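You operate a simulated robot arm through the tools that you are given. There is no shell and no other tool. Be economical: measure what you need, move in short steps, check, and stop when the job is done.

Carry out the task below with a simulated two-armed robot. There is one attempt and no reset: what you move stays moved.

## Task
On the top of the mixing bench, fold the blue cloth in half.

Only the result counts: the job must be done as asked and must still hold three seconds after the hand-in. Knocking over, shifting, dropping, spilling or breaking anything else fails it. Flat cloth is picked up by pressing the open fingertips on it (5 to 10 N) and closing them slowly along it; thin cloth reads only 2 to 8 mm in the jaws.

## Robot
Two 7-joint arms with two-finger parallel grippers on one trunk, on a base that drives. Base frame: it is fixed to the floor where the robot stands at the start and does not move with it; the origin is under the middle of the robot, x ahead of it, y to its left, z up. Lengths are in mm, angles in degrees, forces in N, time in s.
The left shoulder is at the start at [70, 134, 1076], the right one opposite. Places, roughly: top of the mixing bench [500, 100, 800]. Payload 1.57 kg a hand.
Tool frame (each hand has its own): the origin (TCP) lies between the finger pads and is the grasp point; the fingertips stand 30 mm ahead of it; z points along the fingers, y is the line along which they close. Largest opening 80 mm; finger width 17, thickness 12; the body of the gripper, 40 by 82 mm, starts 80 mm behind the TCP.
Orientation is that of the tool frame in the base frame, as [roll, pitch, yaw] about the fixed x, y, z axes, in that order (R = Rz(yaw) Ry(pitch) Rx(roll)). With the fingers straight down and closing along the base's y, the tool's x points along the base's -x, its y along +y and its z along -z.

## Interface
- The arms move only by the tool drive_tool. It takes "left_targets", "right_targets" or both (then of equal length, played together; a hand with none holds still); each is text: rows parted by semicolons, each of 7 numbers parted by spaces: the gripper command, from -1 (shut) to 1 (fully open), values between in proportion, then the shift along the tool's x, y, z in mm, then the turn, a rotation vector about the tool's x, y, z in degrees. In form: grip dx dy dz wx wy wz; .... A call has 1 to 20 rows; each row shifts and turns the commanded pose from where the row before left it, along the tool's axes as they then stand. Each row takes 0.2 s and may step no farther than 50 mm and 8.6 degrees from the row before; otherwise, or with a gripper value out of range, the whole call is refused. A pose out of reach is approached as far as the arm can. The call stops where the force on the tool passes 40 N (or 10 N more than at its start, if that is more) or the arm is blocked; 0.2 s more then pass. The fingers move at their own pace (about 153 mm/s each) and stop on an object; they squeeze with about 39 N. The grip force told is the motor's: it shows also when the fingers shut on nothing. Time passes only in rows, and 0.2 s behind the last, so rows that do not move let the fingers close. It gives the time, the measured TCP pose, the force on the tool (base axes), the opening and the grip force at its end, in the units of the frame above (readings bear some noise), and new pictures: "show" is both (left out), scene, wrist or none (wrist: the cameras of the hands that moved).
- Cameras (640 x 400 px; columns grow to the right, rows downward): "scene" is now at [129.8, 16.7, 1289.4]; the picture's right is [0.19, -0.98, 0.00], its down [-0.69, -0.14, -0.71] and it looks along [0.70, 0.14, -0.70] (base axes); focal length 260 px, centre (320, 200). "left" rides on the left gripper at [72, 7, -122] in its tool frame; the picture's right is [-0.09, 1.00, 0.00], its down [-0.84, -0.08, -0.54] and it looks along [-0.54, -0.05, 0.84] (tool axes); focal length 238 px, centre (320, 200). "right" rides on the right gripper at [72, -7, -122] in its tool frame; the picture's right is [0.09, 1.00, 0.00], its down [-0.84, 0.08, -0.54] and it looks along [-0.54, 0.05, 0.84] (tool axes); focal length 238 px, centre (320, 200).
- lift_body(by): slides the trunk up (or, below 0, down) by that many mm; the arms and the scene camera ride with it, the base frame stays. It gives what a move gives, with no picture.
- base_move(legs): drives the robot by 1 to 6 legs, each [ahead, left, turn to the left] in mm, mm and degrees, along the robot's own axes; the way and the turn of a leg run together, so that a leg with both is an arc; at most 1500 mm and 180 degrees a leg. The arms and the cameras ride along, it lands a little off, and it stops where it bumps. It gives what a move gives, and a new picture of the scene camera.
- aim_head(pan, tilt): turns the head with the scene camera to pan (to the left, within 86 degrees either way) and tilt (down, from -29 to 69), counted from straight ahead of the robot. It gives what a move gives, and a new picture of the scene camera.
- probe_pixels(camera, pixels): for up to 12 pixels [column, row] of the newest picture of that camera ("zoom" is the newest enlarged one), the place [x, y, z] in the base frame of the surface seen there, good to about 2 mm. No time passes.
- zoom(camera, box): a new picture of the part [left, top, right, bottom] of that camera's present view, enlarged. No time passes.
- hand_in(): hands the job in; it is judged then, once.

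Work in short steps. Measure before you move; look again where a grasp or a placing could have gone wrong, and mend it. You have 80 turns and 260 pictures in all, those below and enlarged ones among them. Open the grippers and draw the arms clear of the work before you hand the job in, unless the task says otherwise; then end with one line.

The tools are called as name(argument=value, ...) on one line, values as JSON. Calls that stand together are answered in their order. drive_tool: Moves the arms, as the interface text tells. Its arguments: {"type":"object","properties":{"left_targets":{"type":"string"},"right_targets":{"type":"string"},"show":{"type":"string","enum":["both","scene","wrist","none"]}},"required":[]} The other tools are called the same way: lift_body (by) slides the trunk up or down; base_move (legs) drives the base; aim_head (pan, tilt) turns the head that bears the scene camera; probe_pixels (camera, pixels) gives the place of the surface under pixels of a picture; zoom (camera, box) takes an enlarged picture of a part of a camera's view; hand_in () hands the job in.

At the start:

```text
t: 0.0
left_position: [475.6, 235.0, 1024.1]
left_tool_rot: [-180.0, 0.0, -179.8]
left_contact_force: [0.5, 0.0, -0.2]
left_width: 80.3
left_grasp_force: 0.1
right_position: [420.2, -205.4, 949.4]
right_tool_rot: [180.0, 0.0, -180.0]
right_contact_force: [0.1, -0.1, 0.6]
right_width: 80.0
right_grasp_force: 0.1
trunk travel left (down, up): [-650.0, 290.0]
robot x, y, heading: [0.4, 2.7, -0.3]
head pan, tilt: [11.1, 44.7]
```

scene: 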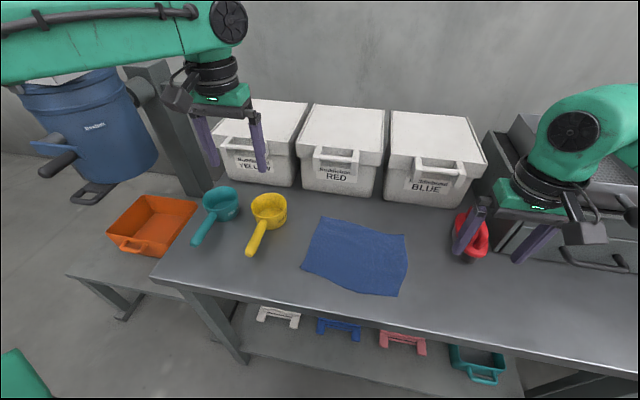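
right: 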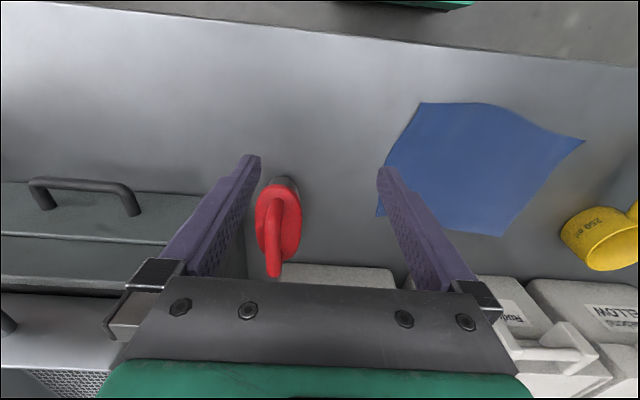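
left: 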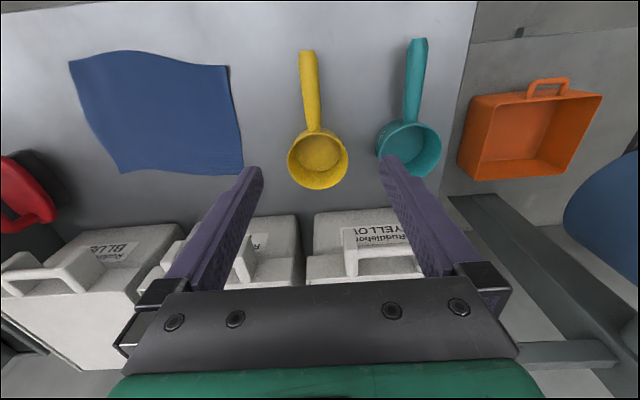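

The blue cloth lies around scene pixels (320,218),(405,235),(398,295),(302,268). I zoom in and probe its corners.

zoom(camera="scene", box=[270, 190, 430, 310])

probe_pixels(camera="scene", pixels=[[321, 219], [404, 236], [397, 294], [303, 267], [355, 255], [340, 300], [270, 215], [470, 245], [345, 277], [404, 260], [365, 226], [311, 243]])

```text
3.33 times, centred on (350, 250) of scene
```

zoom: 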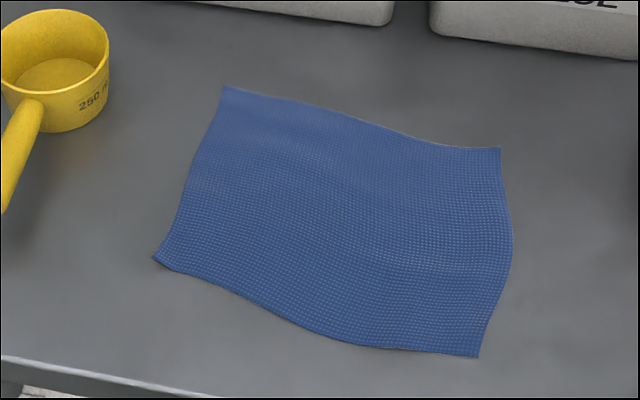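

```text
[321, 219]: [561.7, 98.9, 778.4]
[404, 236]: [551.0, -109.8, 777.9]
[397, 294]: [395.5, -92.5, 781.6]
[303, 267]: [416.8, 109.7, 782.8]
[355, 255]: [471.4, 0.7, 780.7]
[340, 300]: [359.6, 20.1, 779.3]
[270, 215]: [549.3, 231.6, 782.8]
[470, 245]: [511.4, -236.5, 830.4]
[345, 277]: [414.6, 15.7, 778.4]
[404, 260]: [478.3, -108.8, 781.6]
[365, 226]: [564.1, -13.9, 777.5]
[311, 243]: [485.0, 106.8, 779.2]
```

The cloth measures about 205 (y) by 150 (x). I plan to fold the near edge onto the far edge with both hands. First I probe the edges more closely, plus the scoop handle and box fronts.

probe_pixels(camera="zoom", pixels=[[158, 256], [190, 271], [230, 287], [270, 307], [320, 333], [370, 344], [420, 348], [472, 354], [290, 103], [430, 143], [330, 18], [40, 140]])

drive_tool(left_targets="0 13 -38 0 0 0 0;0 13 -38 0 0 0 0;0 13 -38 0 0 0 0;0 13 -39 0 0 0 0;0 0 0 40 0 0 0;0 0 0 40 0 0 0;0 0 0 40 0 0 0", right_targets="0 4 35 0 0 0 0;0 4 35 0 0 0 0;0 4 35 0 0 0 0;0 3 32 0 0 0 0;0 0 0 15 0 0 0;0 0 0 15 0 0 0;0 0 0 15 0 0 0")

```text
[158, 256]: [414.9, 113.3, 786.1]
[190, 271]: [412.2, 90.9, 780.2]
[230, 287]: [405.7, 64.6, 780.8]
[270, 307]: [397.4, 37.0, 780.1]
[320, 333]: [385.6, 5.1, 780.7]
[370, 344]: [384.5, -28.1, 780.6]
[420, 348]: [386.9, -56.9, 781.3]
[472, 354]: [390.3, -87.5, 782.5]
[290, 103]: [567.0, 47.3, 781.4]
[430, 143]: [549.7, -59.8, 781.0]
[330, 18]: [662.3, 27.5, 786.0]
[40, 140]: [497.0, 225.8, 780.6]
```

```text
t: 1.6
left_position: [427.6, 82.3, 903.5]
left_tool_rot: [-179.9, 0.0, -179.9]
left_contact_force: [0.0, -0.7, -0.8]
left_width: 40.0
left_grasp_force: 0.1
right_position: [403.9, -69.1, 903.3]
right_tool_rot: [-180.0, -0.1, 179.9]
right_contact_force: [0.3, -0.2, -0.3]
right_width: 40.1
right_grasp_force: 0.1
trunk travel left (down, up): [-650.0, 290.0]
robot x, y, heading: [-0.4, 2.7, 0.1]
head pan, tilt: [11.1, 44.7]
```

scene: 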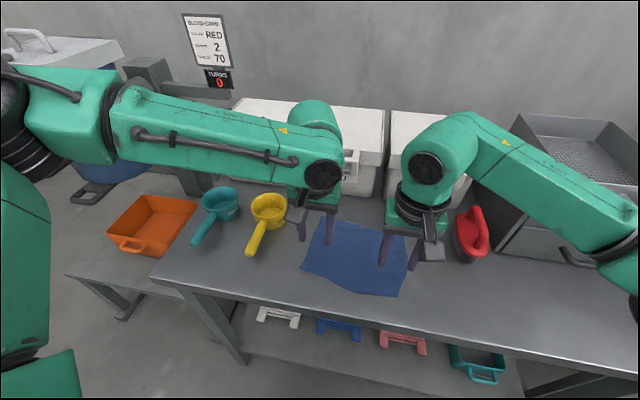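
right: 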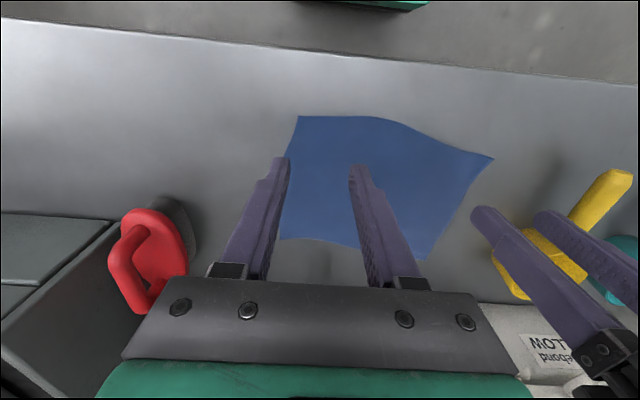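
left: 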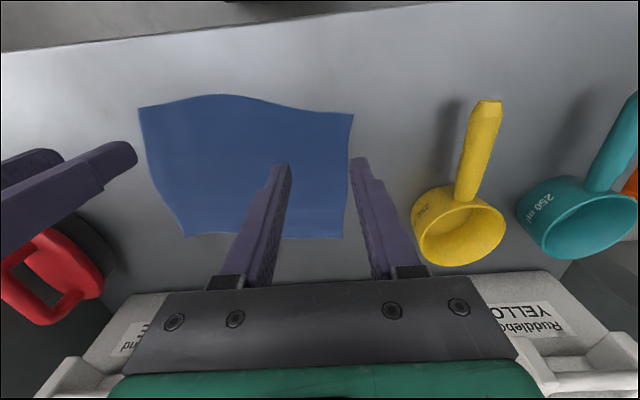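

Both hands hover over the near corners. I probe the cloth corners in the wrist views to refine the grasp positions.

probe_pixels(camera="left", pixels=[[351, 117], [341, 236], [310, 113], [240, 98], [142, 110], [188, 234], [345, 108], [380, 110]])

probe_pixels(camera="right", pixels=[[300, 119], [340, 119], [375, 119], [488, 158], [330, 240], [420, 257], [300, 105]])

```text
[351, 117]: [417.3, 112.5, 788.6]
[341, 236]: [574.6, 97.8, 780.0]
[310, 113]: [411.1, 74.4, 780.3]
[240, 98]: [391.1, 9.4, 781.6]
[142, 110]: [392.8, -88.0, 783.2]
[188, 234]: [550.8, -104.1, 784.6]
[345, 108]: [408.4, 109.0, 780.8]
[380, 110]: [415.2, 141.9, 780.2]
```

```text
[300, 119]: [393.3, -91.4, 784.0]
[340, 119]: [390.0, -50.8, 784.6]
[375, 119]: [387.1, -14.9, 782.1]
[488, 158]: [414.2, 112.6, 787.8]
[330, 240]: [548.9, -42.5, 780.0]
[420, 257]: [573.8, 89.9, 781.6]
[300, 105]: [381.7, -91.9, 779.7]
```

The table is at z≈780 and the cloth is turned about -7°. Its corners are NL(416,113), NR(391,-91), FL(574,98), FR(551,-107). I align the hands and lower them to just above the cloth.

drive_tool(left_targets="-0.25 4.6 -2.3 25 0 0 0;-0.25 0 0 25 0 0 7;-0.25 0 0 25 0 0 0;-0.25 0 0 8 0 0 0;-0.25 0 0 0 0 0 0", right_targets="-0.25 -2 9 25 0 0 0;-0.25 0 0 25 0 0 7;-0.25 0 0 25 0 0 0;-0.25 0 0 8 0 0 0;-0.25 0 0 0 0 0 0")

```text
t: 2.8
left_position: [419.2, 82.0, 822.7]
left_tool_rot: [-179.9, 0.1, 172.9]
left_contact_force: [0.6, 0.0, -0.2]
left_width: 29.9
left_grasp_force: 0.0
left hand out of reach, approached as far as the arm can: row 4
right_position: [405.1, -59.9, 820.9]
right_tool_rot: [-179.9, 0.0, 173.0]
right_contact_force: [0.5, -0.5, 0.1]
right_width: 30.2
right_grasp_force: 0.0
trunk travel left (down, up): [-650.0, 290.0]
robot x, y, heading: [-0.3, 1.2, 0.1]
head pan, tilt: [11.1, 44.7]
```

scene: 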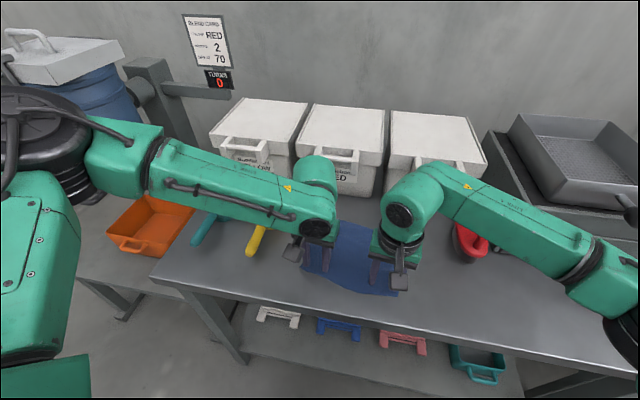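
right: 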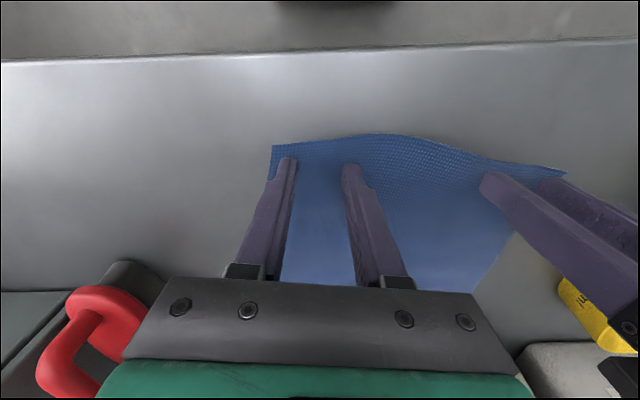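
left: 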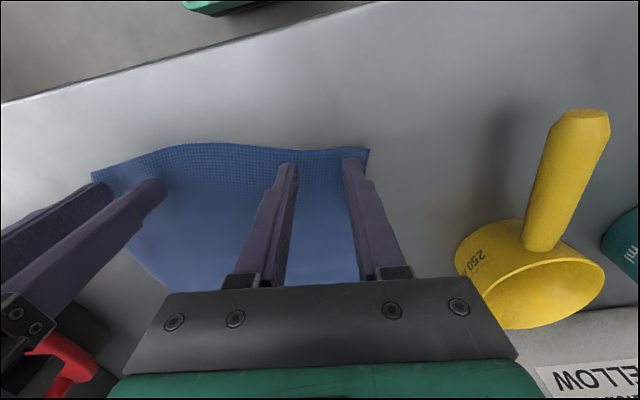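

The left hand reported a slight reach limit after the 7° turn. I raise it, undo its turn, and lower it again to see whether the limit comes from the turn.

drive_tool(left_targets="-0.25 0 0 -20 0 0 0;-0.25 -3 0 0 0 0 -7;-0.25 0 0 20 0 0 0;-0.25 0 0 3 0 0 0;-0.25 0 0 0 0 0 0", show="none")

```text
t: 4.0
left_position: [421.4, 83.1, 820.2]
left_tool_rot: [-179.9, -0.1, -179.9]
left_contact_force: [0.1, 0.1, -0.1]
left_width: 30.0
left_grasp_force: 0.1
right_position: [405.8, -59.3, 822.0]
right_tool_rot: [-180.0, 0.0, 173.0]
right_contact_force: [0.1, -0.4, -0.9]
right_width: 30.2
right_grasp_force: 0.1
trunk travel left (down, up): [-650.0, 290.0]
robot x, y, heading: [0.7, 0.8, -0.2]
head pan, tilt: [11.1, 44.7]
```

The limit was the turn; with no yaw the left hand gets there. Now I press down to touch.

drive_tool(left_targets="-0.25 0 0 5 0 0 0;-0.25 0 0 4 0 0 0;-0.25 0 0 2 0 0 0;-0.25 0 0 0 0 0 0", right_targets="-0.25 0 0 5 0 0 0;-0.25 0 0 4 0 0 0;-0.25 0 0 2 0 0 0;-0.25 0 0 0 0 0 0", show="wrist")

```text
t: 5.0
left_position: [418.1, 87.6, 812.0]
left_tool_rot: [-179.8, 0.0, -179.9]
left_contact_force: [0.4, 0.5, 1.4]
left_width: 30.1
left_grasp_force: 0.1
left hand out of reach, approached as far as the arm can: row 1
right_position: [405.4, -59.9, 812.3]
right_tool_rot: [-180.0, 0.2, 173.0]
right_contact_force: [1.4, -1.4, 8.2]
right_width: 30.1
right_grasp_force: 0.3
trunk travel left (down, up): [-650.0, 290.0]
robot x, y, heading: [-1.0, -2.6, -0.2]
head pan, tilt: [11.1, 44.7]
```

right: 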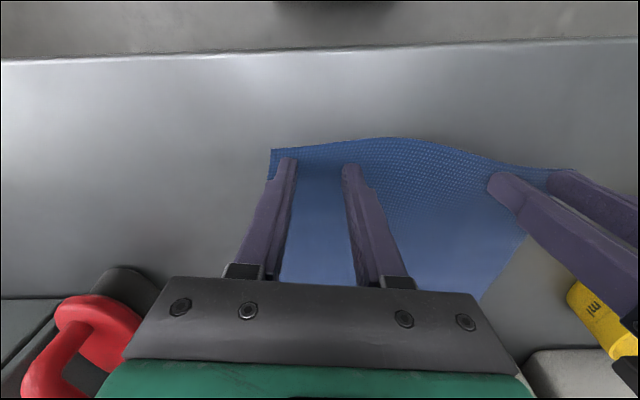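
left: 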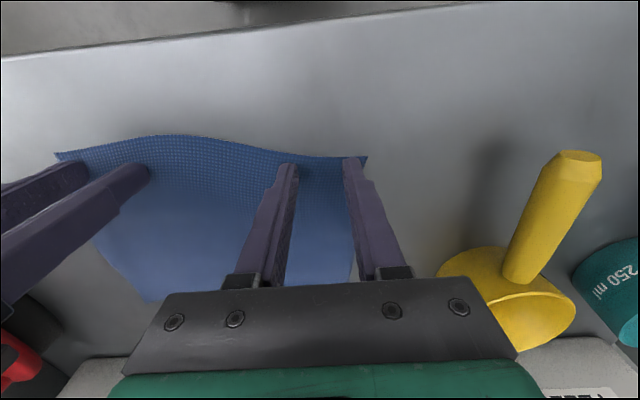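

The right hand touches at z≈812 with 8 N, but the left is at its reach limit. I raise the trunk by 100 to free its arm geometry, and the hands rise with it.

lift_body(by=100)

drive_tool(left_targets="-0.25 0 -4 20 0 0 0;-0.25 0 0 25 0 0 0;-0.25 0 0 25 0 0 0;-0.25 0 0 15 0 0 0;-0.25 0 0 0 0 0 0", right_targets="-0.25 0 0 20 0 0 0;-0.25 0 0 25 0 0 0;-0.25 0 0 25 0 0 0;-0.25 0 0 15 0 0 0;-0.25 0 0 0 0 0 0", show="none")

```text
t: 6.3
left_position: [419.4, 87.9, 912.3]
left_tool_rot: [-179.8, 0.2, -179.9]
left_contact_force: [-0.3, -0.2, 0.3]
left_width: 29.8
left_grasp_force: 0.1
right_position: [406.7, -59.6, 910.1]
right_tool_rot: [-179.9, 0.0, 173.0]
right_contact_force: [-1.2, 0.0, 0.2]
right_width: 30.3
right_grasp_force: 0.0
trunk travel left (down, up): [-750.0, 190.0]
robot x, y, heading: [-1.9, -1.1, 0.1]
head pan, tilt: [11.1, 44.7]
```

```text
t: 7.5
left_position: [398.3, 117.7, 851.6]
left_tool_rot: [-180.0, 0.1, -180.0]
left_contact_force: [0.0, 0.3, -0.6]
left_width: 29.9
left_grasp_force: 0.1
left hand out of reach, approached as far as the arm can: row 1, 2, 3, 4
right_position: [406.0, -61.5, 827.1]
right_tool_rot: [179.9, 0.0, 173.0]
right_contact_force: [1.2, 0.5, -0.2]
right_width: 30.1
right_grasp_force: 0.0
trunk travel left (down, up): [-750.0, 190.0]
robot x, y, heading: [0.8, -0.2, -0.1]
head pan, tilt: [11.1, 44.7]
```

Raising the trunk made it worse, so the arm wants a lower shoulder. I raise the hands 100 relative to the trunk and lower the trunk 100, twice.

drive_tool(left_targets="-0.25 0 0 -40 0 0 0;-0.25 0 0 -40 0 0 0;-0.25 0 0 -30 0 0 0;-0.25 0 0 0 0 0 0", right_targets="-0.25 0 0 -40 0 0 0;-0.25 0 0 -40 0 0 0;-0.25 0 0 -30 0 0 0;-0.25 0 0 0 0 0 0", show="none")

lift_body(by=-100)

drive_tool(left_targets="-0.25 0 0 -40 0 0 0;-0.25 0 0 -40 0 0 0;-0.25 0 0 -30 0 0 0;-0.25 0 0 0 0 0 0", right_targets="-0.25 0 0 -40 0 0 0;-0.25 0 0 -40 0 0 0;-0.25 0 0 -30 0 0 0;-0.25 0 0 0 0 0 0", show="scene")

```text
t: 8.5
left_position: [397.2, 114.4, 963.5]
left_tool_rot: [-179.8, 0.1, 179.9]
left_contact_force: [0.0, -0.4, -0.3]
left_width: 30.2
left_grasp_force: 0.1
right_position: [405.4, -60.1, 938.3]
right_tool_rot: [-180.0, 0.0, 173.0]
right_contact_force: [0.3, 0.4, -0.5]
right_width: 30.3
right_grasp_force: 0.0
trunk travel left (down, up): [-750.0, 190.0]
robot x, y, heading: [3.1, 2.3, 0.2]
head pan, tilt: [11.1, 44.7]
```

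```text
t: 9.9
left_position: [397.0, 114.4, 863.9]
left_tool_rot: [-179.9, 0.1, -179.9]
left_contact_force: [0.1, -0.3, 0.3]
left_width: 30.1
left_grasp_force: 0.1
right_position: [406.1, -60.9, 838.1]
right_tool_rot: [-180.0, 0.0, 173.0]
right_contact_force: [-0.6, 0.8, 0.8]
right_width: 30.0
right_grasp_force: 0.1
trunk travel left (down, up): [-650.0, 290.0]
robot x, y, heading: [-1.9, -0.6, -0.1]
head pan, tilt: [11.1, 44.7]
```

```text
t: 10.9
left_position: [394.9, 114.7, 972.9]
left_tool_rot: [-179.8, 0.1, -179.9]
left_contact_force: [0.3, 0.9, -0.1]
left_width: 30.1
left_grasp_force: 0.1
right_position: [404.7, -62.2, 947.6]
right_tool_rot: [179.9, 0.0, 173.0]
right_contact_force: [-0.4, 0.6, -0.2]
right_width: 29.9
right_grasp_force: 0.2
trunk travel left (down, up): [-650.0, 290.0]
robot x, y, heading: [-0.4, -4.9, 0.1]
head pan, tilt: [11.1, 44.7]
```

scene: 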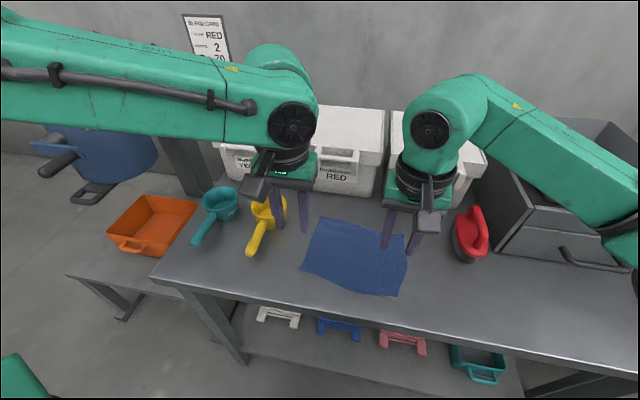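

Both hands are clear. I lower the trunk 100 (left tips end near z 843, right near 818), then bring the left hand over its grasp point (423, 80).

lift_body(by=-100)

drive_tool(left_targets="-0.25 -14 -17 0 0 0 0;-0.25 -14 -17 0 0 0 0;-0.25 0 0 20 0 0 0;-0.25 0 0 20 0 0 0;-0.25 0 0 10 0 0 0;-0.25 0 0 0 0 0 0", right_targets="-0.25 0 0 0 0 0 0;-0.25 0 0 0 0 0 0;-0.25 0 0 10 0 0 0;-0.25 0 0 10 0 0 0;-0.25 0 0 5 0 0 0;-0.25 0 0 0 0 0 0", show="both")

```text
t: 12.2
left_position: [395.8, 114.1, 872.7]
left_tool_rot: [-180.0, 0.1, -179.9]
left_contact_force: [-0.3, 0.0, -0.3]
left_width: 30.0
left_grasp_force: 0.1
right_position: [405.1, -61.7, 848.2]
right_tool_rot: [-180.0, 0.0, 173.1]
right_contact_force: [-0.2, 0.4, -0.1]
right_width: 30.1
right_grasp_force: 0.1
trunk travel left (down, up): [-550.0, 390.0]
robot x, y, heading: [-0.1, -2.8, 0.1]
head pan, tilt: [11.1, 44.7]
```

```text
t: 13.6
left_position: [422.5, 80.4, 822.2]
left_tool_rot: [-179.9, 0.0, 179.9]
left_contact_force: [0.0, 0.2, 0.1]
left_width: 29.6
left_grasp_force: 0.2
right_position: [405.3, -63.2, 822.9]
right_tool_rot: [-179.9, 0.0, 173.0]
right_contact_force: [0.5, -0.4, 0.1]
right_width: 30.2
right_grasp_force: 0.1
trunk travel left (down, up): [-550.0, 390.0]
robot x, y, heading: [0.9, -0.1, -0.4]
head pan, tilt: [11.1, 44.7]
```

scene: 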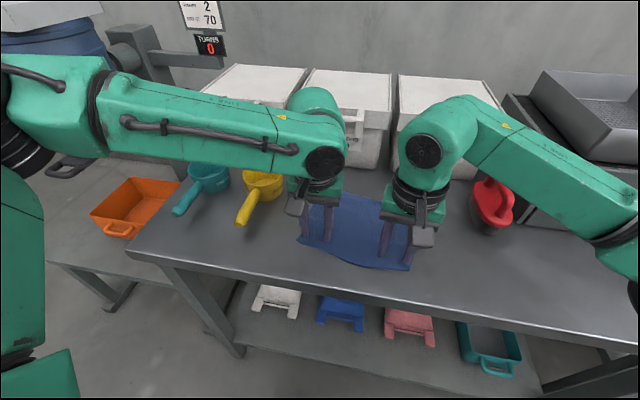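
right: 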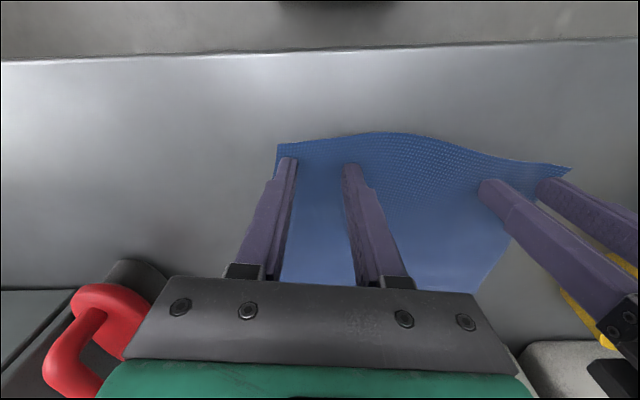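
left: 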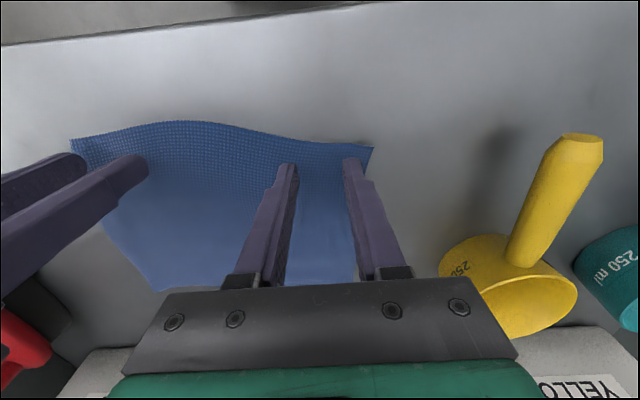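

Reach is fine now. I turn the left hand 7°, then press both down gently.

drive_tool(left_targets="-0.25 0 0 0 0 0 7;-0.25 0 0 5 0 0 0;-0.25 0 0 4 0 0 0;-0.25 0 0 2 0 0 0;-0.25 0 0 0 0 0 0", right_targets="-0.25 0 2 0 0 0 0;-0.25 0 0 5 0 0 0;-0.25 0 0 4 0 0 0;-0.25 0 0 2 0 0 0;-0.25 0 0 0 0 0 0", show="wrist")

```text
t: 14.8
left_position: [423.6, 79.8, 811.6]
left_tool_rot: [180.0, 0.0, 173.0]
left_contact_force: [0.0, -0.3, 0.5]
left_width: 29.8
left_grasp_force: 0.1
right_position: [405.2, -60.0, 811.8]
right_tool_rot: [179.9, 0.0, 173.0]
right_contact_force: [0.3, -0.2, 1.5]
right_width: 30.1
right_grasp_force: 0.2
trunk travel left (down, up): [-550.0, 390.0]
robot x, y, heading: [-0.7, 1.8, 0.2]
head pan, tilt: [11.1, 44.7]
```

right: 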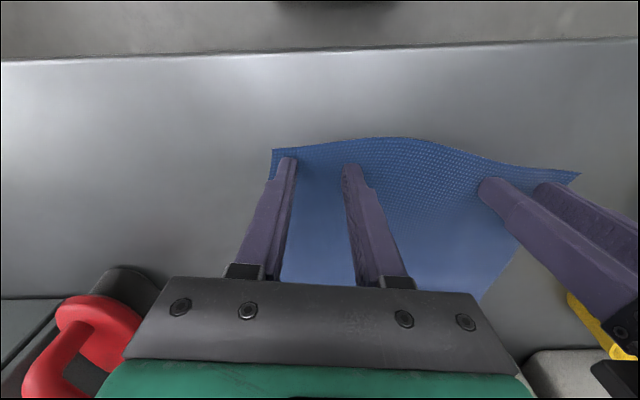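
left: 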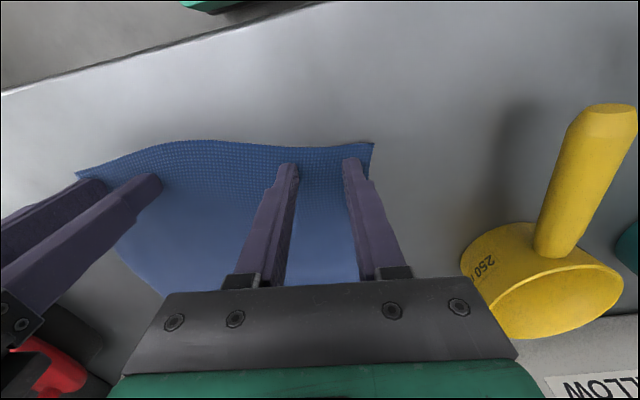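

Contact is just beginning on both sides (0.5 and 1.5 N). I press 1 mm more on each.

drive_tool(left_targets="-0.25 0 0 1 0 0 0;-0.25 0 0 0.5 0 0 0;-0.25 0 0 0 0 0 0", right_targets="-0.25 0 0 1 0 0 0;-0.25 0 0 0 0 0 0;-0.25 0 0 0 0 0 0", show="none")

```text
t: 15.6
left_position: [422.8, 80.8, 811.4]
left_tool_rot: [180.0, 0.4, 173.1]
left_contact_force: [1.3, 0.8, 8.7]
left_width: 29.9
left_grasp_force: 0.1
right_position: [405.2, -60.0, 811.3]
right_tool_rot: [180.0, 0.0, 173.0]
right_contact_force: [0.6, -0.6, 6.4]
right_width: 29.9
right_grasp_force: 0.1
trunk travel left (down, up): [-550.0, 390.0]
robot x, y, heading: [-1.8, -3.4, 0.2]
head pan, tilt: [11.1, 44.7]
```

The press is 8.7 and 6.4 N, within the wanted range. I close the fingers slowly.

drive_tool(left_targets="-0.32 0 0 0 0 0 0;-0.39 0 0 0 0 0 0;-0.46 0 0 0 0 0 0;-0.53 0 0 0 0 0 0;-0.6 0 0 0 0 0 0;-0.67 0 0 0 0 0 0;-0.74 0 0 0 0 0 0;-0.81 0 0 0 0 0 0;-0.88 0 0 0 0 0 0;-0.94 0 0 0 0 0 0;-1 0 0 0 0 0 0;-1 0 0 0 0 0 0;-1 0 0 0 0 0 0", right_targets="-0.32 0 0 0 0 0 0;-0.39 0 0 0 0 0 0;-0.46 0 0 0 0 0 0;-0.53 0 0 0 0 0 0;-0.6 0 0 0 0 0 0;-0.67 0 0 0 0 0 0;-0.74 0 0 0 0 0 0;-0.81 0 0 0 0 0 0;-0.88 0 0 0 0 0 0;-0.94 0 0 0 0 0 0;-1 0 0 0 0 0 0;-1 0 0 0 0 0 0;-1 0 0 0 0 0 0")

```text
t: 18.4
left_position: [421.7, 80.4, 812.0]
left_tool_rot: [-180.0, 0.2, 173.1]
left_contact_force: [0.8, -0.8, 14.7]
left_width: 2.1
left_grasp_force: 23.6
right_position: [403.9, -61.6, 811.6]
right_tool_rot: [180.0, 0.1, 173.0]
right_contact_force: [0.6, -0.9, 3.4]
right_width: 0.0
right_grasp_force: 20.8
trunk travel left (down, up): [-550.0, 390.0]
robot x, y, heading: [0.7, 3.8, 0.0]
head pan, tilt: [11.1, 44.7]
```

scene: 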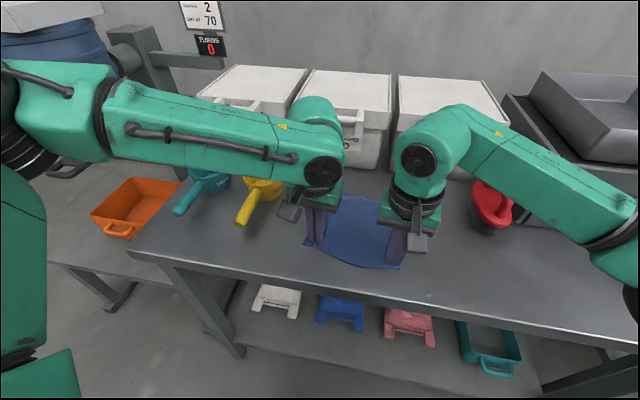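
right: 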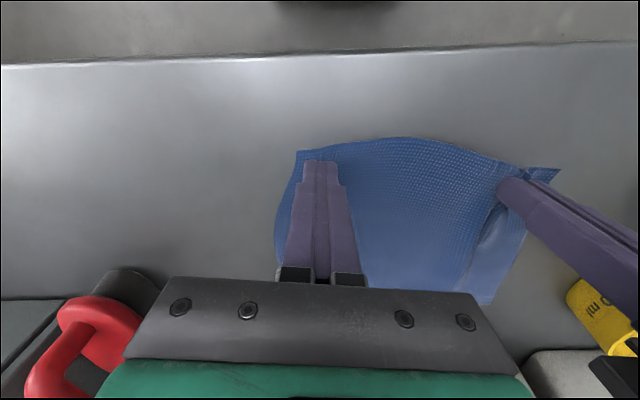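
left: 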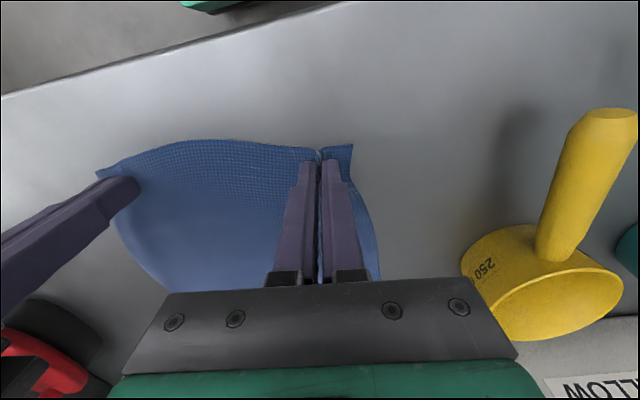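

The left jaws hold cloth (2.1 mm), but the right closed on nothing (0.0). I lift the right hand a little, reopen it and look.

drive_tool(right_targets="-1 0 0 -8 0 0 0;-0.25 0 0 0 0 0 0;-0.25 0 0 0 0 0 0", show="wrist")

zoom(camera="right", box=[220, 110, 580, 335])

```text
t: 19.2
left_position: [423.2, 80.4, 810.6]
left_tool_rot: [-179.9, 0.2, 173.1]
left_contact_force: [-0.2, 0.5, 15.5]
left_width: 2.2
left_grasp_force: 23.5
right_position: [405.1, -60.7, 819.8]
right_tool_rot: [180.0, 0.1, 173.0]
right_contact_force: [0.9, 0.8, 0.8]
right_width: 30.2
right_grasp_force: 0.1
trunk travel left (down, up): [-550.0, 390.0]
robot x, y, heading: [-0.1, -1.8, 0.0]
head pan, tilt: [11.1, 44.7]
```

right: 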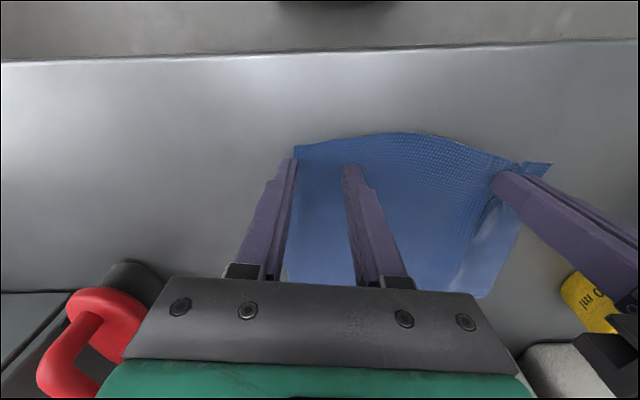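

```text
1.78 times, centred on (400, 222) of right
```

zoom: 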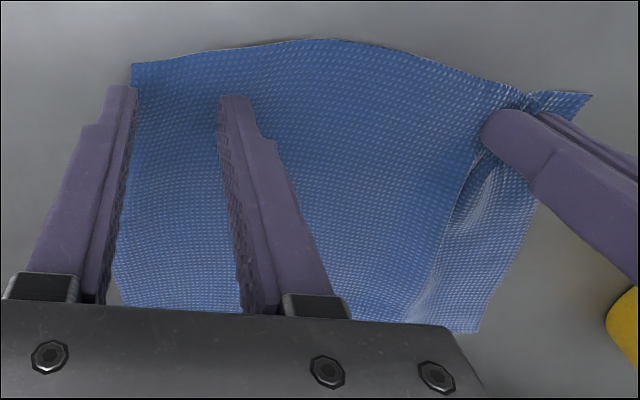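

The right near corner shifted inward, and the outer finger is now off the cloth. I probe the corner and edge.

probe_pixels(camera="zoom", pixels=[[136, 68], [200, 58], [124, 270], [260, 50], [128, 200]])

```text
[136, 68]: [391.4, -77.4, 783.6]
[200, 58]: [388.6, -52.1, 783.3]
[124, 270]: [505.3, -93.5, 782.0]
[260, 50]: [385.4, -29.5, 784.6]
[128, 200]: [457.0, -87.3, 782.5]
```

The right corner is now at (391,-77). I shift the right hand 16 mm inward, so both fingers are on cloth, and press again.

drive_tool(right_targets="-0.25 0 16 0 0 0 0;-0.25 0 0 5 0 0 0;-0.25 0 0 3 0 0 0;-0.25 0 0 1 0 0 0;-0.25 0 0 0 0 0 0", show="wrist")

```text
t: 20.4
left_position: [421.5, 79.2, 810.9]
left_tool_rot: [-180.0, 0.2, 173.1]
left_contact_force: [0.4, -0.2, 16.4]
left_width: 2.4
left_grasp_force: 23.6
right_position: [407.3, -44.2, 811.0]
right_tool_rot: [179.9, 0.0, 172.9]
right_contact_force: [0.1, -0.9, 2.9]
right_width: 30.1
right_grasp_force: 0.1
trunk travel left (down, up): [-550.0, 390.0]
robot x, y, heading: [1.9, 0.8, -0.0]
head pan, tilt: [11.1, 44.7]
```

right: 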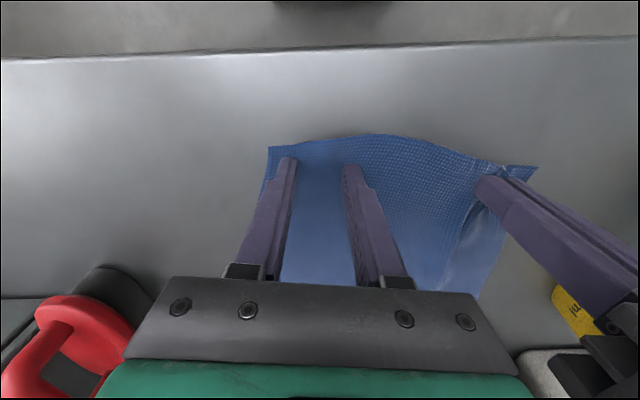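

The force is 2.9 N, so I press another 1 mm and close slowly, keeping the pressure up.

drive_tool(right_targets="-0.25 0 0 1.2 0 0 0;-0.25 0 0 0 0 0 0;-0.32 0 0 0 0 0 0;-0.39 0 0 0 0 0 0;-0.46 0 0 0.2 0 0 0;-0.53 0 0 0 0 0 0;-0.6 0 0 0.2 0 0 0;-0.67 0 0 0 0 0 0;-0.74 0 0 0.2 0 0 0;-0.81 0 0 0 0 0 0;-0.88 0 0 0 0 0 0;-0.94 0 0 0 0 0 0;-1 0 0 0 0 0 0;-1 0 0 0 0 0 0;-1 0 0 0 0 0 0", show="wrist")

```text
t: 22.0
left_position: [421.9, 81.0, 811.2]
left_tool_rot: [179.9, 0.2, 173.0]
left_contact_force: [-0.3, 0.4, 5.9]
left_width: 2.1
left_grasp_force: 23.9
right_position: [406.4, -43.5, 811.8]
right_tool_rot: [179.6, 0.4, 173.1]
right_contact_force: [-2.2, 0.3, 14.6]
right_width: 16.0
right_grasp_force: 0.1
trunk travel left (down, up): [-550.0, 390.0]
robot x, y, heading: [2.3, 0.3, -0.0]
head pan, tilt: [11.1, 44.7]
stopped in row 7 (right hand): the force on the tool passed its limit (the readings are from after the stop); the commanded pose is now the measured one
```

right: 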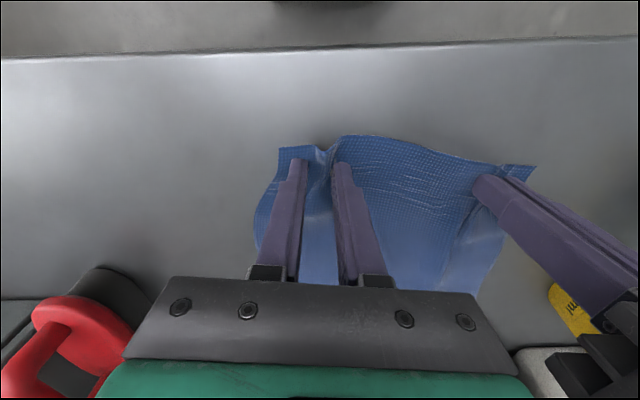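

A ruck is forming between the right fingers, at about (328,165). The press was slightly high but is now 14.6 N, so I go on closing without pressing further.

drive_tool(right_targets="-0.6 0 0 -0.3 0 0 0;-0.67 0 0 0 0 0 0;-0.74 0 0 0 0 0 0;-0.81 0 0 0 0 0 0;-0.88 0 0 0 0 0 0;-0.94 0 0 0 0 0 0;-1 0 0 0 0 0 0;-1 0 0 0 0 0 0;-1 0 0 0 0 0 0", show="wrist")

```text
t: 24.0
left_position: [420.2, 80.7, 811.7]
left_tool_rot: [-180.0, 0.1, 173.1]
left_contact_force: [-0.1, -8.2, 4.4]
left_width: 2.4
left_grasp_force: 24.0
right_position: [404.1, -43.1, 811.0]
right_tool_rot: [179.5, 0.5, 173.0]
right_contact_force: [1.9, 5.6, 27.9]
right_width: 2.2
right_grasp_force: 23.3
trunk travel left (down, up): [-550.0, 390.0]
robot x, y, heading: [1.1, -2.6, -0.3]
head pan, tilt: [11.1, 44.7]
```

right: 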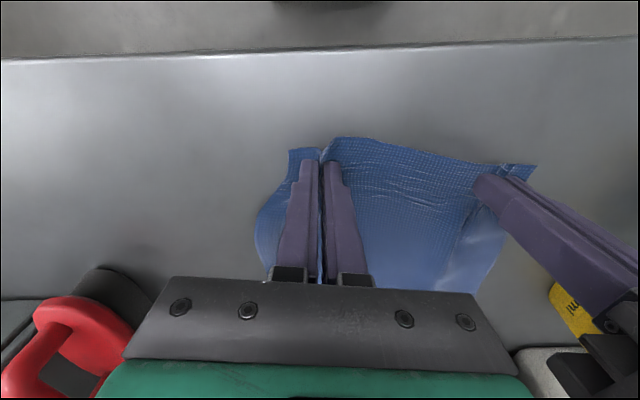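

Both hands now hold cloth (2.4 and 2.2 mm). I lift both gently with a slight forward shift and check the grip.

drive_tool(left_targets="-1 0 0 -10 0 0 0;-1 -5 0 -10 0 0 0;-1 -5 0 -10 0 0 0;-1 -5 0 -10 0 0 0;-1 0 0 0 0 0 0", right_targets="-1 0 0 -10 0 0 0;-1 -5 0 -10 0 0 0;-1 -5 0 -10 0 0 0;-1 -5 0 -10 0 0 0;-1 0 0 0 0 0 0")

zoom(camera="scene", box=[260, 170, 460, 295])

```text
t: 25.2
left_position: [439.4, 79.8, 849.3]
left_tool_rot: [-179.9, 0.0, 173.1]
left_contact_force: [-1.7, -10.1, 0.2]
left_width: 2.0
left_grasp_force: 23.8
right_position: [423.3, -45.2, 848.4]
right_tool_rot: [179.6, 0.1, 173.0]
right_contact_force: [1.1, 10.3, -0.4]
right_width: 2.4
right_grasp_force: 23.5
trunk travel left (down, up): [-550.0, 390.0]
robot x, y, heading: [2.6, 0.7, 0.0]
head pan, tilt: [11.1, 44.7]
```

scene: 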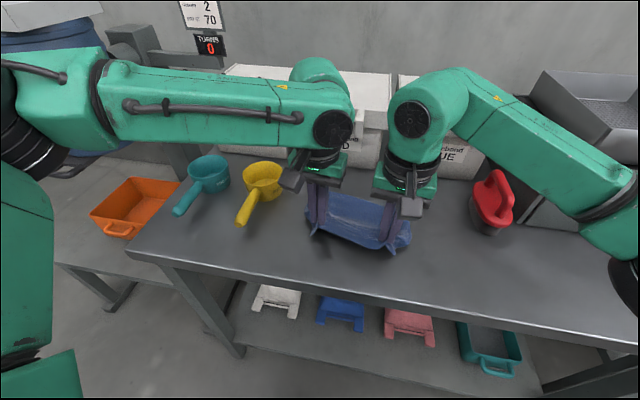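
right: 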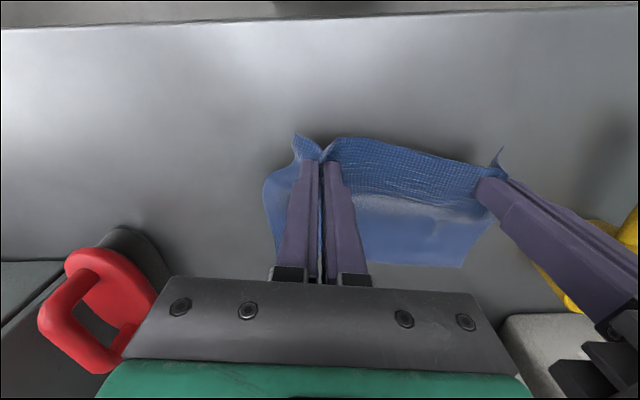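
left: 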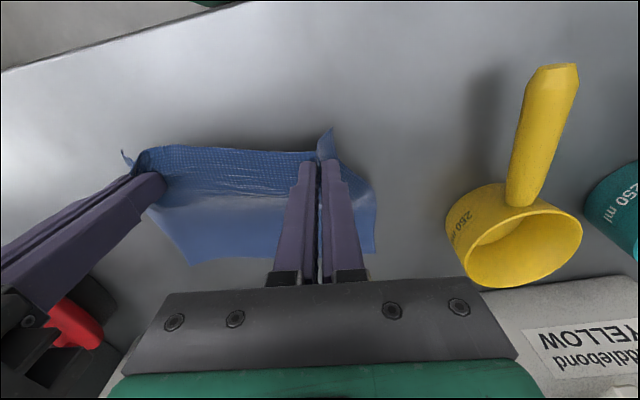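

```text
3.20 times, centred on (360, 232) of scene
```

zoom: 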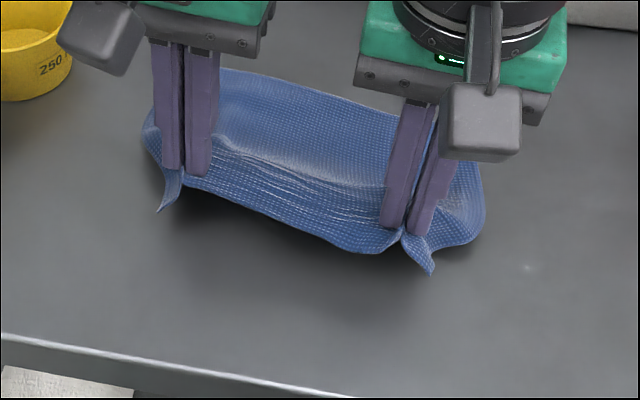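

Both grips hold, with about 10 N of tension between the hands. I ease them 3 mm toward each other and probe the far edge.

probe_pixels(camera="left", pixels=[[374, 250], [374, 225], [270, 254], [192, 263], [172, 230]])

probe_pixels(camera="right", pixels=[[458, 265], [400, 261], [276, 245], [266, 215], [485, 235]])

drive_tool(left_targets="-1 -5 -2 -10 0 0 0;-1 -5 -1 -10 0 0 0;-1 -10 0 -5 0 0 0;-1 0 0 0 0 0 0", right_targets="-1 -5 2 -10 0 0 0;-1 -5 1 -10 0 0 0;-1 -10 0 -5 0 0 0;-1 0 0 0 0 0 0")

```text
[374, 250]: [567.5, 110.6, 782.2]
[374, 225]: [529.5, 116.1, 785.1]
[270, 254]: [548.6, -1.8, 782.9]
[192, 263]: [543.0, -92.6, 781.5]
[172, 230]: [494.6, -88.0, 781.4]
```

```text
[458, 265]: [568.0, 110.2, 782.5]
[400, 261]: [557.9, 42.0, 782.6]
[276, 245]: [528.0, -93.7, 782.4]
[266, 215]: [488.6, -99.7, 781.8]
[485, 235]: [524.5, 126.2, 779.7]
```

```text
t: 26.2
left_position: [455.8, 77.1, 875.0]
left_tool_rot: [-179.9, 0.0, 173.1]
left_contact_force: [0.0, -3.3, -0.5]
left_width: 2.2
left_grasp_force: 23.3
right_position: [443.0, -45.1, 873.6]
right_tool_rot: [179.7, 0.2, 173.0]
right_contact_force: [0.5, 4.3, 0.0]
right_width: 1.9
right_grasp_force: 24.0
trunk travel left (down, up): [-550.0, 390.0]
robot x, y, heading: [1.3, 1.5, 0.2]
head pan, tilt: [11.1, 44.7]
```

scene: 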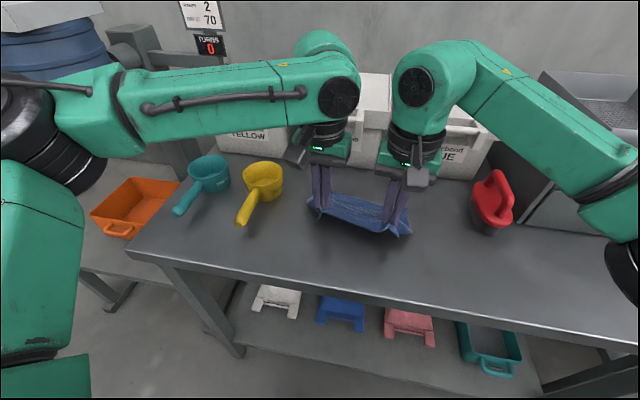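
right: 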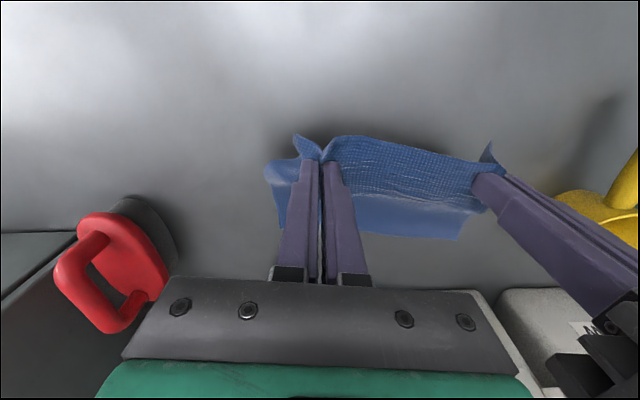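
left: 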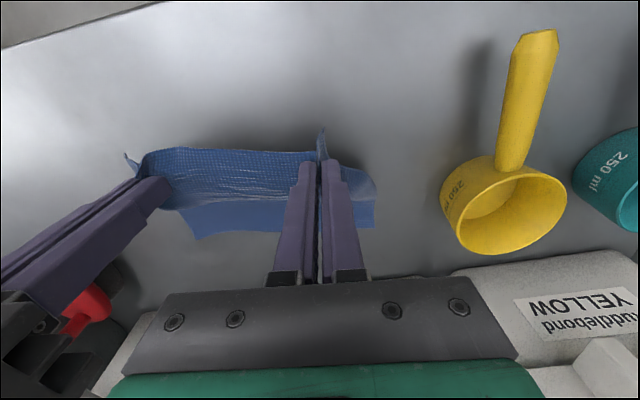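

The far corners are near (567,110) and (540,-93), and the hands line up with them. I carry the near edge in an arc toward the far edge, about 97 mm forward, and stop slightly above it.

drive_tool(left_targets="-1 -16 0 -3 0 0 0;-1 -16 0 0 0 0 0;-1 -15 0 8 0 0 0;-1 -15 0 11 0 0 0;-1 -12 0 13 0 0 0;-1 -12 0 12 0 0 0;-1 -8 0 8 0 0 0;-1 0 0 0 0 0 0", right_targets="-1 -16 0 -3 0 0 0;-1 -16 0 0 0 0 0;-1 -15 0 8 0 0 0;-1 -15 0 11 0 0 0;-1 -12 0 13 0 0 0;-1 -12 0 12 0 0 0;-1 -8 0 8 0 0 0;-1 0 0 0 0 0 0")

zoom(camera="scene", box=[260, 150, 460, 275])

```text
t: 27.0
left_position: [478.6, 86.9, 868.1]
left_tool_rot: [-178.9, 0.6, 172.4]
left_contact_force: [2.2, -21.5, 0.2]
left_width: 2.0
left_grasp_force: 24.1
left hand out of reach, approached as far as the arm can: row 1, 2, 3, 4
right_position: [487.2, -42.9, 871.2]
right_tool_rot: [178.8, 0.0, 173.9]
right_contact_force: [-2.3, 20.9, 0.2]
right_width: 2.3
right_grasp_force: 24.2
trunk travel left (down, up): [-550.0, 390.0]
robot x, y, heading: [-1.9, -0.6, 0.2]
head pan, tilt: [11.1, 44.7]
stopped in row 4 (left hand): the force on the tool passed its limit (the readings are from after the stop); the commanded pose is now the measured one
```

scene: 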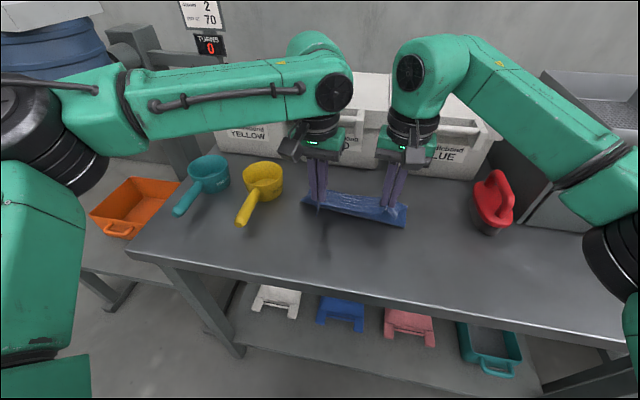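
right: 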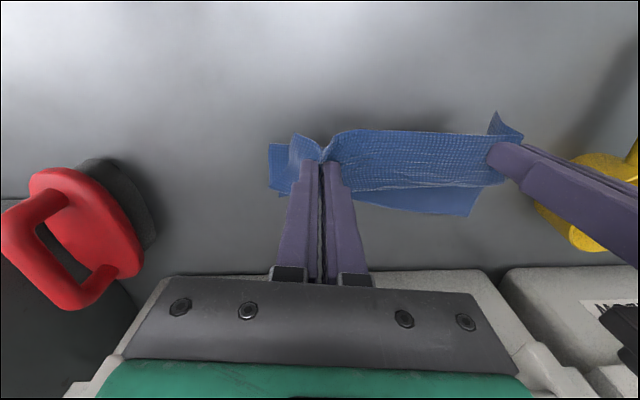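
left: 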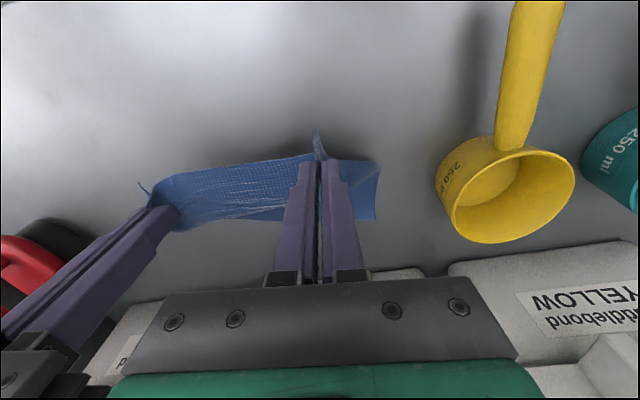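

```text
3.20 times, centred on (360, 212) of scene
```

zoom: 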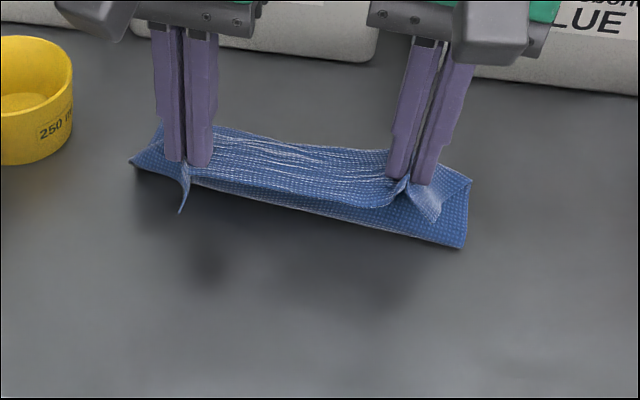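

The left arm hit its reach limit again (it lagged at x=478) and the hands pulled the cloth to 21 N. A lower trunk helped before, so I ease the tension by moving the right hand inward. Then I raise the hands 50 and lower the trunk 50.

drive_tool(left_targets="-1 0 0 0 0 0 0;-1 0 0 -25 0 0 -4;-1 0 0 -25 0 0 -3;-1 0 0 0 0 0 0", right_targets="-1 6 6 0 0 0 0;-1 0 2 -25 0 0 0;-1 0 0 -25 0 0 0;-1 0 0 0 0 0 0", show="none")

lift_body(by=-50)

```text
t: 28.0
left_position: [475.6, 92.4, 918.6]
left_tool_rot: [-178.7, 0.6, 179.8]
left_contact_force: [2.2, -23.8, 0.4]
left_width: 2.1
left_grasp_force: 24.2
left hand out of reach, approached as far as the arm can: row 3
right_position: [481.3, -36.3, 921.6]
right_tool_rot: [179.1, 0.0, 173.7]
right_contact_force: [-1.4, 24.4, -0.1]
right_width: 2.3
right_grasp_force: 23.5
trunk travel left (down, up): [-550.0, 390.0]
robot x, y, heading: [0.1, 0.7, 0.2]
head pan, tilt: [11.1, 44.7]
```

```text
t: 28.9
left_position: [474.0, 94.3, 868.6]
left_tool_rot: [-178.8, 0.6, 179.7]
left_contact_force: [1.3, -26.2, -0.1]
left_width: 2.4
left_grasp_force: 24.0
right_position: [480.9, -35.9, 871.1]
right_tool_rot: [179.1, 0.1, 173.6]
right_contact_force: [-1.8, 26.3, 0.5]
right_width: 2.4
right_grasp_force: 24.2
trunk travel left (down, up): [-500.0, 440.0]
robot x, y, heading: [1.4, -0.7, 0.2]
head pan, tilt: [11.1, 44.7]
```

Tension is 26 N as the left hand is pushed outward. I move the right hand inward 10 mm to relax it and turn the left wrist a further -7°, which seems to be the freer direction.

drive_tool(left_targets="-1 0 0 0 0 0 -4;-1 0 -1 0 0 0 -3;-1 0 -1 0 0 0 0;-1 0 0 0 0 0 0", right_targets="-1 0 5 0 0 0 0;-1 0 5 0 0 0 0;-1 0 0 0 0 0 0;-1 0 0 0 0 0 0", show="scene")

```text
t: 29.9
left_position: [472.7, 93.4, 867.9]
left_tool_rot: [-178.9, 0.4, -173.2]
left_contact_force: [0.1, -1.2, -0.2]
left_width: 2.1
left_grasp_force: 23.7
right_position: [483.8, -26.7, 869.0]
right_tool_rot: [179.2, 0.1, 173.5]
right_contact_force: [0.0, 1.1, -0.6]
right_width: 2.4
right_grasp_force: 23.5
trunk travel left (down, up): [-500.0, 440.0]
robot x, y, heading: [0.8, -2.4, 0.1]
head pan, tilt: [11.1, 44.7]
```

scene: 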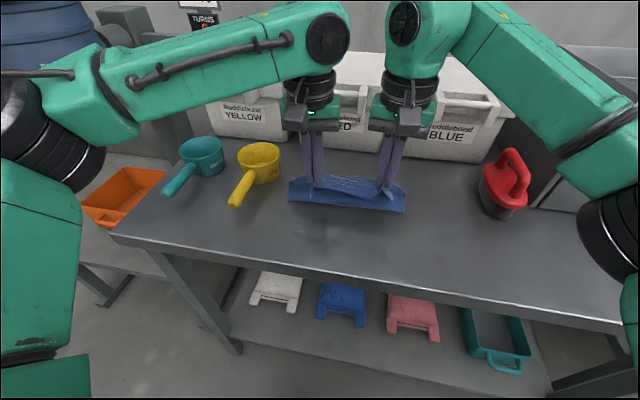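

Tension is gone and there is no reach warning. I try moving the left hand 15 mm forward, with small matching shifts of both hands.

drive_tool(left_targets="-1 -7 -3 0 0 0 0;-1 -7 -3 0 0 0 0;-1 0 0 0 0 0 0", right_targets="-1 -2.5 -1.7 0 0 0 0;-1 -2.5 -1.7 0 0 0 0;-1 0 0 0 0 0 0", show="wrist")

```text
t: 30.7
left_position: [479.4, 98.6, 867.1]
left_tool_rot: [-178.8, 0.4, -173.5]
left_contact_force: [1.4, -14.8, -0.3]
left_width: 2.0
left_grasp_force: 23.6
left hand out of reach, approached as far as the arm can: row 1, 2
right_position: [487.2, -29.6, 869.8]
right_tool_rot: [179.1, 0.1, 173.7]
right_contact_force: [-1.7, 14.3, -0.1]
right_width: 2.3
right_grasp_force: 23.9
trunk travel left (down, up): [-500.0, 440.0]
robot x, y, heading: [-0.9, -1.1, -0.1]
head pan, tilt: [11.1, 44.7]
```

right: 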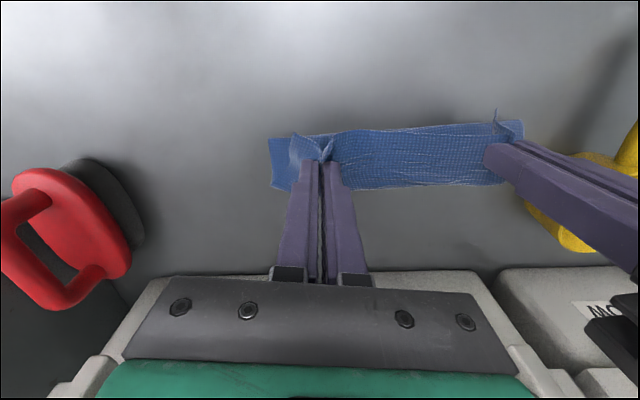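
left: 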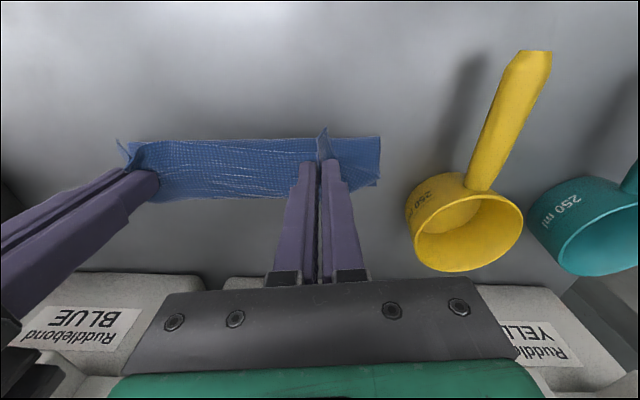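

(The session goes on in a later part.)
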